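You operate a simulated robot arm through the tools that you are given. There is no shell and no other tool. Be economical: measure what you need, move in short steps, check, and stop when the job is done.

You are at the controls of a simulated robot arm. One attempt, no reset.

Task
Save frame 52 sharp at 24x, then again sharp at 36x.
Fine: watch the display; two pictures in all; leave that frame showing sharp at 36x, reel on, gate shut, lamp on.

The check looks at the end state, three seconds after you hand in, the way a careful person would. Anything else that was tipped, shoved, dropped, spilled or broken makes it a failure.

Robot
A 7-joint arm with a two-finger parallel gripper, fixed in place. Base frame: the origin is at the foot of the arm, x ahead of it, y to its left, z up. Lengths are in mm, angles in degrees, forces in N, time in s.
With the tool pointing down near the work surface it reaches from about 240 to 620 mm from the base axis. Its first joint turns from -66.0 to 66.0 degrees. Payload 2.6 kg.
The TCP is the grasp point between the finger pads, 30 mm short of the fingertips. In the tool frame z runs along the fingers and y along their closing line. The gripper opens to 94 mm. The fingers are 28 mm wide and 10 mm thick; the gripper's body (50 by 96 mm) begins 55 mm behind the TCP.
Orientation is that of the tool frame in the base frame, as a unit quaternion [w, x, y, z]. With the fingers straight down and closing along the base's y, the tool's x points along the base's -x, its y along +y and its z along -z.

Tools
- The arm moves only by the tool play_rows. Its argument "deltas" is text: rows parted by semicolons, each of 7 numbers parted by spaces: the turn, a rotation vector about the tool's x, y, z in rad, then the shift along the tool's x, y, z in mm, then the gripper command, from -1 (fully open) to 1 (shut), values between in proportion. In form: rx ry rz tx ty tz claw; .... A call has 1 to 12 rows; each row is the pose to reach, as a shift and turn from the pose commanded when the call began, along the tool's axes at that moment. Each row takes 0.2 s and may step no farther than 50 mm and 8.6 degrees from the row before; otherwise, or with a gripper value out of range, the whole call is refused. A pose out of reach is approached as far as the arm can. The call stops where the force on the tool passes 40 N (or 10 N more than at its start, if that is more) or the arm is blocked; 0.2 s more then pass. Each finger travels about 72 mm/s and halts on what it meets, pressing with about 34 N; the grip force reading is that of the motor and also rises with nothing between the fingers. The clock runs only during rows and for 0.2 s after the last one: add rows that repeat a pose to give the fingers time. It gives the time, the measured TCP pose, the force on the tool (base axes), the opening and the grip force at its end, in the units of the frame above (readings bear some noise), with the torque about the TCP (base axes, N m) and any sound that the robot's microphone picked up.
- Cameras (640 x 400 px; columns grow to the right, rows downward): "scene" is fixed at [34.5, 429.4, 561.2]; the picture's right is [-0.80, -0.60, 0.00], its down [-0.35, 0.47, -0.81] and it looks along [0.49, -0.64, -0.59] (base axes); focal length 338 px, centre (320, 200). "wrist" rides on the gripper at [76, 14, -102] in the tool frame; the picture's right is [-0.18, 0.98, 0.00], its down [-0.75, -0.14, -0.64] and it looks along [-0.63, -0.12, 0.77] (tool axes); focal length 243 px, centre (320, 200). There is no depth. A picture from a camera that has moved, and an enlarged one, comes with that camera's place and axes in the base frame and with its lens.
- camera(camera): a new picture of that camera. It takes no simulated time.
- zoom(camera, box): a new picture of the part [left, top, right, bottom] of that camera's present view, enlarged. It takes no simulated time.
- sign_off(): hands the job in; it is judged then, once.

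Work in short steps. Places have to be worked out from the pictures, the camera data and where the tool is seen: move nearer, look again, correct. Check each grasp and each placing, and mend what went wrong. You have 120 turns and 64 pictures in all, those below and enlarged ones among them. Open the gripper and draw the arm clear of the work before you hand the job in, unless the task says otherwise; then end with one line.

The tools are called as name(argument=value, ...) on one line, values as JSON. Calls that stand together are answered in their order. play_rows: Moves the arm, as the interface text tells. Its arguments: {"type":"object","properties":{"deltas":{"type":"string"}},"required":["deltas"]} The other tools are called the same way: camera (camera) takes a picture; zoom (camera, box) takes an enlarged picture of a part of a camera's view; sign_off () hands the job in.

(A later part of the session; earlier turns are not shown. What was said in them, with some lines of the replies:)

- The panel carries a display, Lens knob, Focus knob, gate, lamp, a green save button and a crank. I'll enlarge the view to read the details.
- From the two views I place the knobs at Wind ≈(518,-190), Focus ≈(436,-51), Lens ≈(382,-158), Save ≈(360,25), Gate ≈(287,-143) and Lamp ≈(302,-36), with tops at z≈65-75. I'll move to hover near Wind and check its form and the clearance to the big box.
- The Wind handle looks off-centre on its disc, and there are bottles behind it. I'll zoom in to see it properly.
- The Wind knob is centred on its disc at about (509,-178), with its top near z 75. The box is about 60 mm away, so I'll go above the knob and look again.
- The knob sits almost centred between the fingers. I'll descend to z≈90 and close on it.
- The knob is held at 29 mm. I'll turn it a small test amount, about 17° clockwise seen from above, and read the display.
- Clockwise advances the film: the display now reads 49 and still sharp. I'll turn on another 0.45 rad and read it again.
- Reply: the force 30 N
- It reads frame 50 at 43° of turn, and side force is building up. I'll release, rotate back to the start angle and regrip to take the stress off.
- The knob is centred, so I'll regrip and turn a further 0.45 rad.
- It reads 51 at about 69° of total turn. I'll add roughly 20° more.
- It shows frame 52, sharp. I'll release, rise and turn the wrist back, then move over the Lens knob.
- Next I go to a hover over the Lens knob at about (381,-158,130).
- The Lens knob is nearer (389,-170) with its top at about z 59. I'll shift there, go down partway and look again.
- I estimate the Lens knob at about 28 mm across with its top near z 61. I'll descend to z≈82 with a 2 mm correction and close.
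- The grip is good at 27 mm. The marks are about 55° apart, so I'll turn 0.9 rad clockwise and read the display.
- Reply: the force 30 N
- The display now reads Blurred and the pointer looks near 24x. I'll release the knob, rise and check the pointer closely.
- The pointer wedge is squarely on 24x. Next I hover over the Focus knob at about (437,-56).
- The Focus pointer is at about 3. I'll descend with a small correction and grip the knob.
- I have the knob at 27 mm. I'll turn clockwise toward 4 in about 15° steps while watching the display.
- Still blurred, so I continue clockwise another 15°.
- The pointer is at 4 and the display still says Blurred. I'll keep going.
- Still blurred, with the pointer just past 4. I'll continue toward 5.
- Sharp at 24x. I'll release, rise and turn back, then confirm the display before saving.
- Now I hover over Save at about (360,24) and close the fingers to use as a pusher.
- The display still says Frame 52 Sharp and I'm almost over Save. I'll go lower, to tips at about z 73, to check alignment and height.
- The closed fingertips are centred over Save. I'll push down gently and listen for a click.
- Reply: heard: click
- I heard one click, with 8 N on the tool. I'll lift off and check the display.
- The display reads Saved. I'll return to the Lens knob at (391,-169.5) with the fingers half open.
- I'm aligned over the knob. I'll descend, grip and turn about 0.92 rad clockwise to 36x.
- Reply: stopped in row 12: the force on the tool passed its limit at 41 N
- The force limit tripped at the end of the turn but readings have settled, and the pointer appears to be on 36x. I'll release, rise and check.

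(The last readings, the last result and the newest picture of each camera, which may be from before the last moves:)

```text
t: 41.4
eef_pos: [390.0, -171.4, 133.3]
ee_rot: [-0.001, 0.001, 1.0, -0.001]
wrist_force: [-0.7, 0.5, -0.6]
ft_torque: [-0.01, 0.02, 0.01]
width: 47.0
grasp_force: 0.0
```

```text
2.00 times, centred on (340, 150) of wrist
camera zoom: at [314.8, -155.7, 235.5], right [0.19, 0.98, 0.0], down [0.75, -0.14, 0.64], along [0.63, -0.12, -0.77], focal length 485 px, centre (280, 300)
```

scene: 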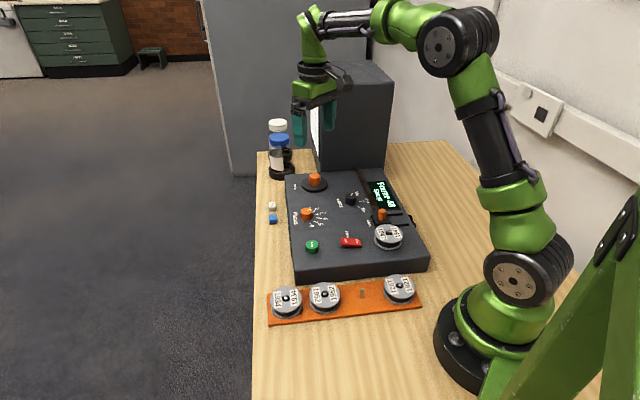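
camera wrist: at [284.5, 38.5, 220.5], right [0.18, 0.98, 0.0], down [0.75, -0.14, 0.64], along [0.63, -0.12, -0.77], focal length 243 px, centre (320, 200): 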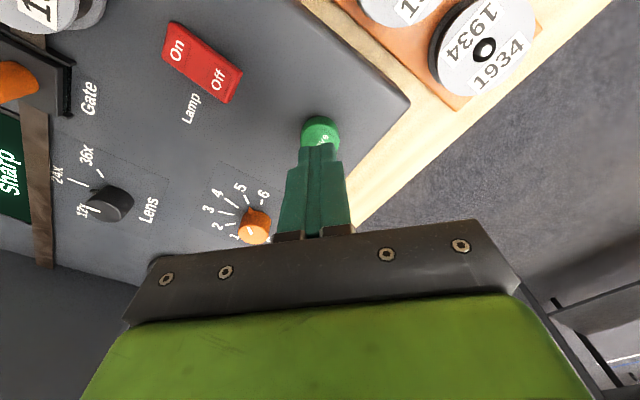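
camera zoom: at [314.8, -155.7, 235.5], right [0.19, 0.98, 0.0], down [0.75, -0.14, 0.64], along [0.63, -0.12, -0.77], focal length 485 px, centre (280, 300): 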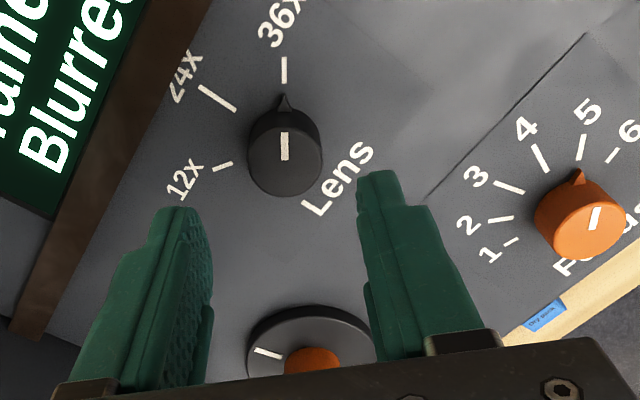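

Lens is exactly on 36x and Focus is at about 5. I'll go to the Focus knob, grip it and try toward 6 first.

play_rows(deltas="0 0 0 -17 39 0 0; 0 0 0 -34 78 0 0; 0 0 0 -50.5 116 0 0; 0 0 0 -50.5 116 30 0; 0 0 0 -50.5 116 49 0; 0 0 0 -50.5 116 49 0.6; 0 0 0 -50.5 116 49 0.6; 0 0 0 -50.5 116 49 0.6; 0 0 0.13 -50.5 116 49 0.6; 0 0 0.25 -50.5 116 49 0.6; 0 0 0.25 -50.5 116 49 0.6")

zoom(camera="scene", box=[276, 150, 436, 250])

```text
t: 43.8
eef_pos: [443.3, -54.8, 83.7]
ee_rot: [0.0, 0.127, 0.992, -0.001]
wrist_force: [11.9, 1.0, -12.1]
ft_torque: [0.07, -0.19, -0.02]
width: 27.1
grasp_force: 45.8
```

```text
4.00 times, centred on (356, 200) of scene
camera zoom: at [34.6, 429.4, 561.2], right [-0.8, -0.6, 0.0], down [-0.35, 0.47, -0.81], along [0.49, -0.64, -0.59], focal length 1352 px, centre (176, 200)
```

zoom: 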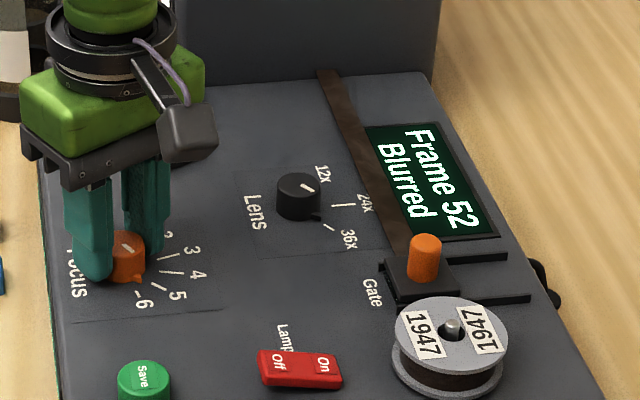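

Still blurred at about 5.4. I'll go another 0.22 rad toward 6.

play_rows(deltas="0 0 0.11 0 0 0 0.6; 0 0 0.22 0 0 0 0.6; 0 0 0.22 0 0 0 0.6")

zoom(camera="scene", box=[276, 150, 436, 250])

```text
t: 44.6
eef_pos: [442.6, -56.3, 84.1]
ee_rot: [0.0, 0.235, 0.972, -0.002]
wrist_force: [18.1, -0.7, -15.4]
ft_torque: [-0.02, -0.57, -0.06]
width: 27.3
grasp_force: 44.3
```

```text
4.00 times, centred on (356, 200) of scene
camera zoom: at [34.6, 429.4, 561.2], right [-0.8, -0.6, 0.0], down [-0.36, 0.47, -0.81], along [0.49, -0.64, -0.59], focal length 1352 px, centre (176, 200)
```

zoom: 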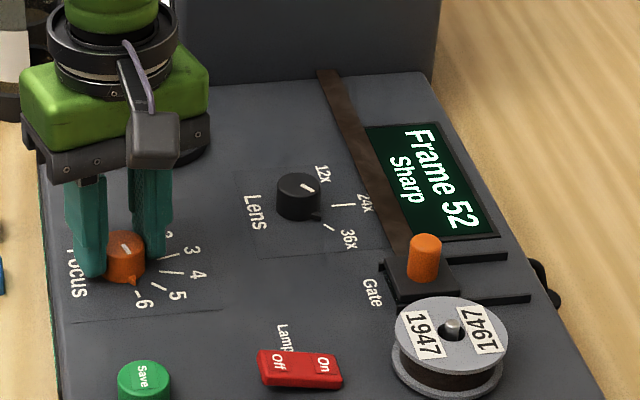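

Sharp at 36x. I'll release, rise and turn back.

play_rows(deltas="0 0 0 0 0 0 0; 0 0 0 0 0 0 0; 0 0 0 0 0 0 0; 0 0 0 0 0 -20 0; 0 0 0 0 0 -50 0; 0 0 -0.15 0 0 -50 0; 0 0 -0.3 0 0 -50 0; 0 0 -0.45 0 0 -50 0; 0 0 -0.47 0 0 -50 0")

zoom(camera="scene", box=[276, 150, 436, 250])

```text
t: 46.6
eef_pos: [441.6, -56.2, 135.1]
ee_rot: [-0.001, 0.0, 1.0, -0.001]
wrist_force: [-0.1, 0.9, 0.0]
ft_torque: [0.0, 0.02, -0.04]
width: 47.2
grasp_force: 0.1
```

```text
4.00 times, centred on (356, 200) of scene
camera zoom: at [34.5, 429.4, 561.2], right [-0.8, -0.6, 0.0], down [-0.35, 0.47, -0.81], along [0.49, -0.64, -0.59], focal length 1352 px, centre (176, 200)
```

zoom: 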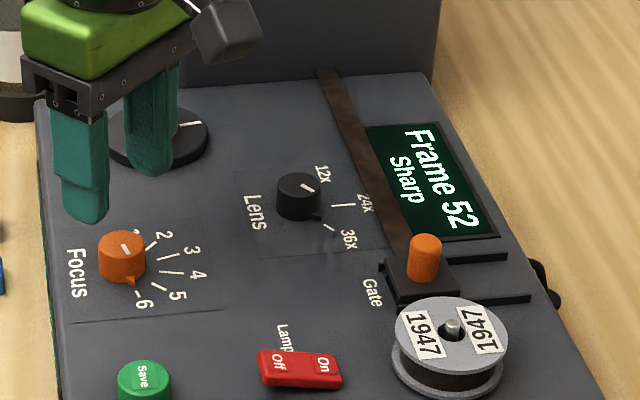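

It stays sharp after release. I'll move back over Save at (360,23.5) with the fingers shut, hovering with the tips at about z 74.

play_rows(deltas="0 0 0 27 27 0 0.3; 0 0 0 54 54 0 1; 0 0 0 81.5 80 0 1; 0 0 0 81.5 80 30 1; 0 0 0 81.5 80 30 1")

zoom(camera="scene", box=[276, 170, 436, 270])

```text
t: 47.8
eef_pos: [361.6, 23.3, 104.7]
ee_rot: [-0.001, 0.002, 1.0, -0.001]
wrist_force: [-0.9, -0.5, -0.1]
ft_torque: [-0.03, 0.01, -0.03]
width: 0.0
grasp_force: 32.5
```

```text
4.00 times, centred on (356, 220) of scene
camera zoom: at [34.5, 429.4, 561.2], right [-0.8, -0.6, 0.0], down [-0.35, 0.47, -0.81], along [0.49, -0.64, -0.59], focal length 1352 px, centre (176, 120)
```

zoom: 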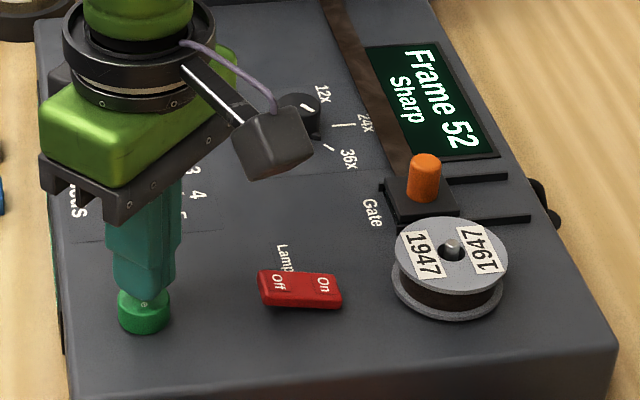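

It is lined up and still sharp, so I'll press once with the same stroke as before.

play_rows(deltas="0 0 0 1 0 8 1; 0 0 0 1 0 12 1; 0 0 0 1 0 14 1; 0 0 0 1 0 16 1")

```text
t: 48.8
eef_pos: [359.1, 24.7, 88.5]
ee_rot: [0.0, 0.003, 1.0, 0.0]
wrist_force: [-1.9, -1.3, 10.7]
ft_torque: [-0.05, 0.04, 0.09]
width: 0.0
grasp_force: 33.1
heard: click
```

One click heard. I'll lift straight up, open the gripper well clear of the panel and check the end state.

play_rows(deltas="0 0 0 0 0 -15 1; 0 0 0 0 0 -50 1; 0 0 0 0 0 -95 1; 0 0 0 0 0 -140 0; 0 0 0 0 0 -180 -1; 0 0 0 0 0 -200 -1; 0 0 0 0 0 -200 -1; 0 0 0 0 0 -200 -1")

camera(camera="scene")

zoom(camera="scene", box=[276, 150, 436, 250])

```text
t: 50.6
eef_pos: [358.5, 26.7, 287.7]
ee_rot: [-0.001, 0.002, 1.0, -0.001]
wrist_force: [-0.2, -0.7, -0.3]
ft_torque: [-0.01, -0.02, 0.0]
width: 94.1
grasp_force: 0.1
```

```text
18 pictures are left
```

scene: 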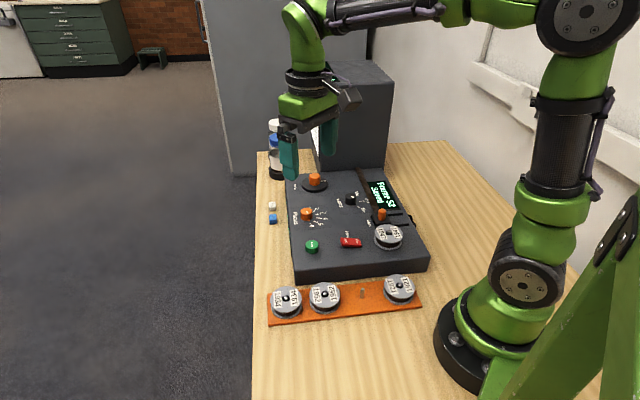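

```text
4.00 times, centred on (356, 200) of scene
camera zoom: at [34.5, 429.4, 561.2], right [-0.8, -0.6, 0.0], down [-0.35, 0.47, -0.81], along [0.49, -0.64, -0.59], focal length 1352 px, centre (176, 200)
```

zoom: 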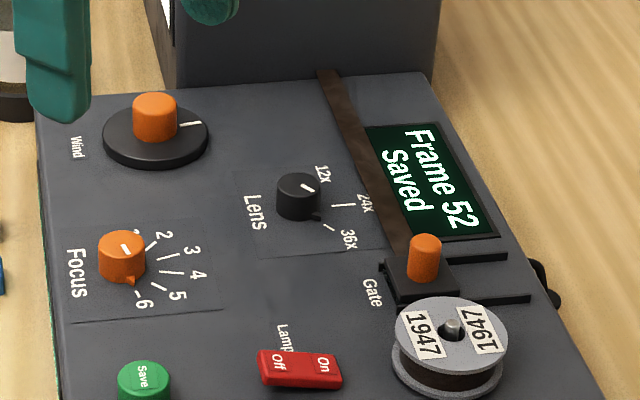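

The second save registered. I'll wait a couple of seconds to see whether the display goes back to Sharp.

play_rows(deltas="0 0 0 0 0 0 -1; 0 0 0 0 0 0 -1; 0 0 0 0 0 0 -1; 0 0 0 0 0 0 -1; 0 0 0 0 0 0 -1; 0 0 0 0 0 0 -1; 0 0 0 0 0 0 -1; 0 0 0 0 0 0 -1; 0 0 0 0 0 0 -1; 0 0 0 0 0 0 -1")

zoom(camera="scene", box=[276, 150, 436, 250])

```text
t: 52.8
eef_pos: [359.0, 26.3, 287.9]
ee_rot: [-0.001, 0.002, 1.0, 0.0]
wrist_force: [0.3, 0.3, 0.0]
ft_torque: [0.01, -0.01, 0.0]
width: 94.0
grasp_force: 0.0
```

```text
4.00 times, centred on (356, 200) of scene
camera zoom: at [34.5, 429.4, 561.2], right [-0.8, -0.6, 0.0], down [-0.35, 0.47, -0.81], along [0.49, -0.64, -0.59], focal length 1352 px, centre (176, 200)
```

zoom: 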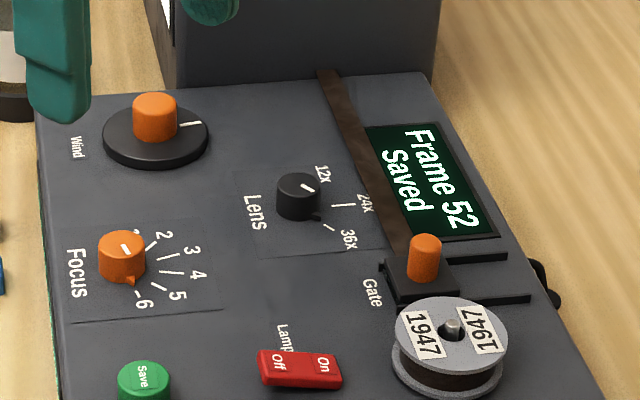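

The display holds "Frame 52 / Saved", with the lens on 36x and the focus untouched since it read Sharp. The reel is on, and I haven't touched the gate or lamp. The arm is clear, so I'm handing in.

sign_off()

```text
The job is handed in.
```

Frame 52 was saved twice, sharp at 24x and then sharp at 36x. The display now reads "Frame 52 / Saved" at 36x, having read Sharp just before the last press, with the reel on and the gate and lamp left as I found them.
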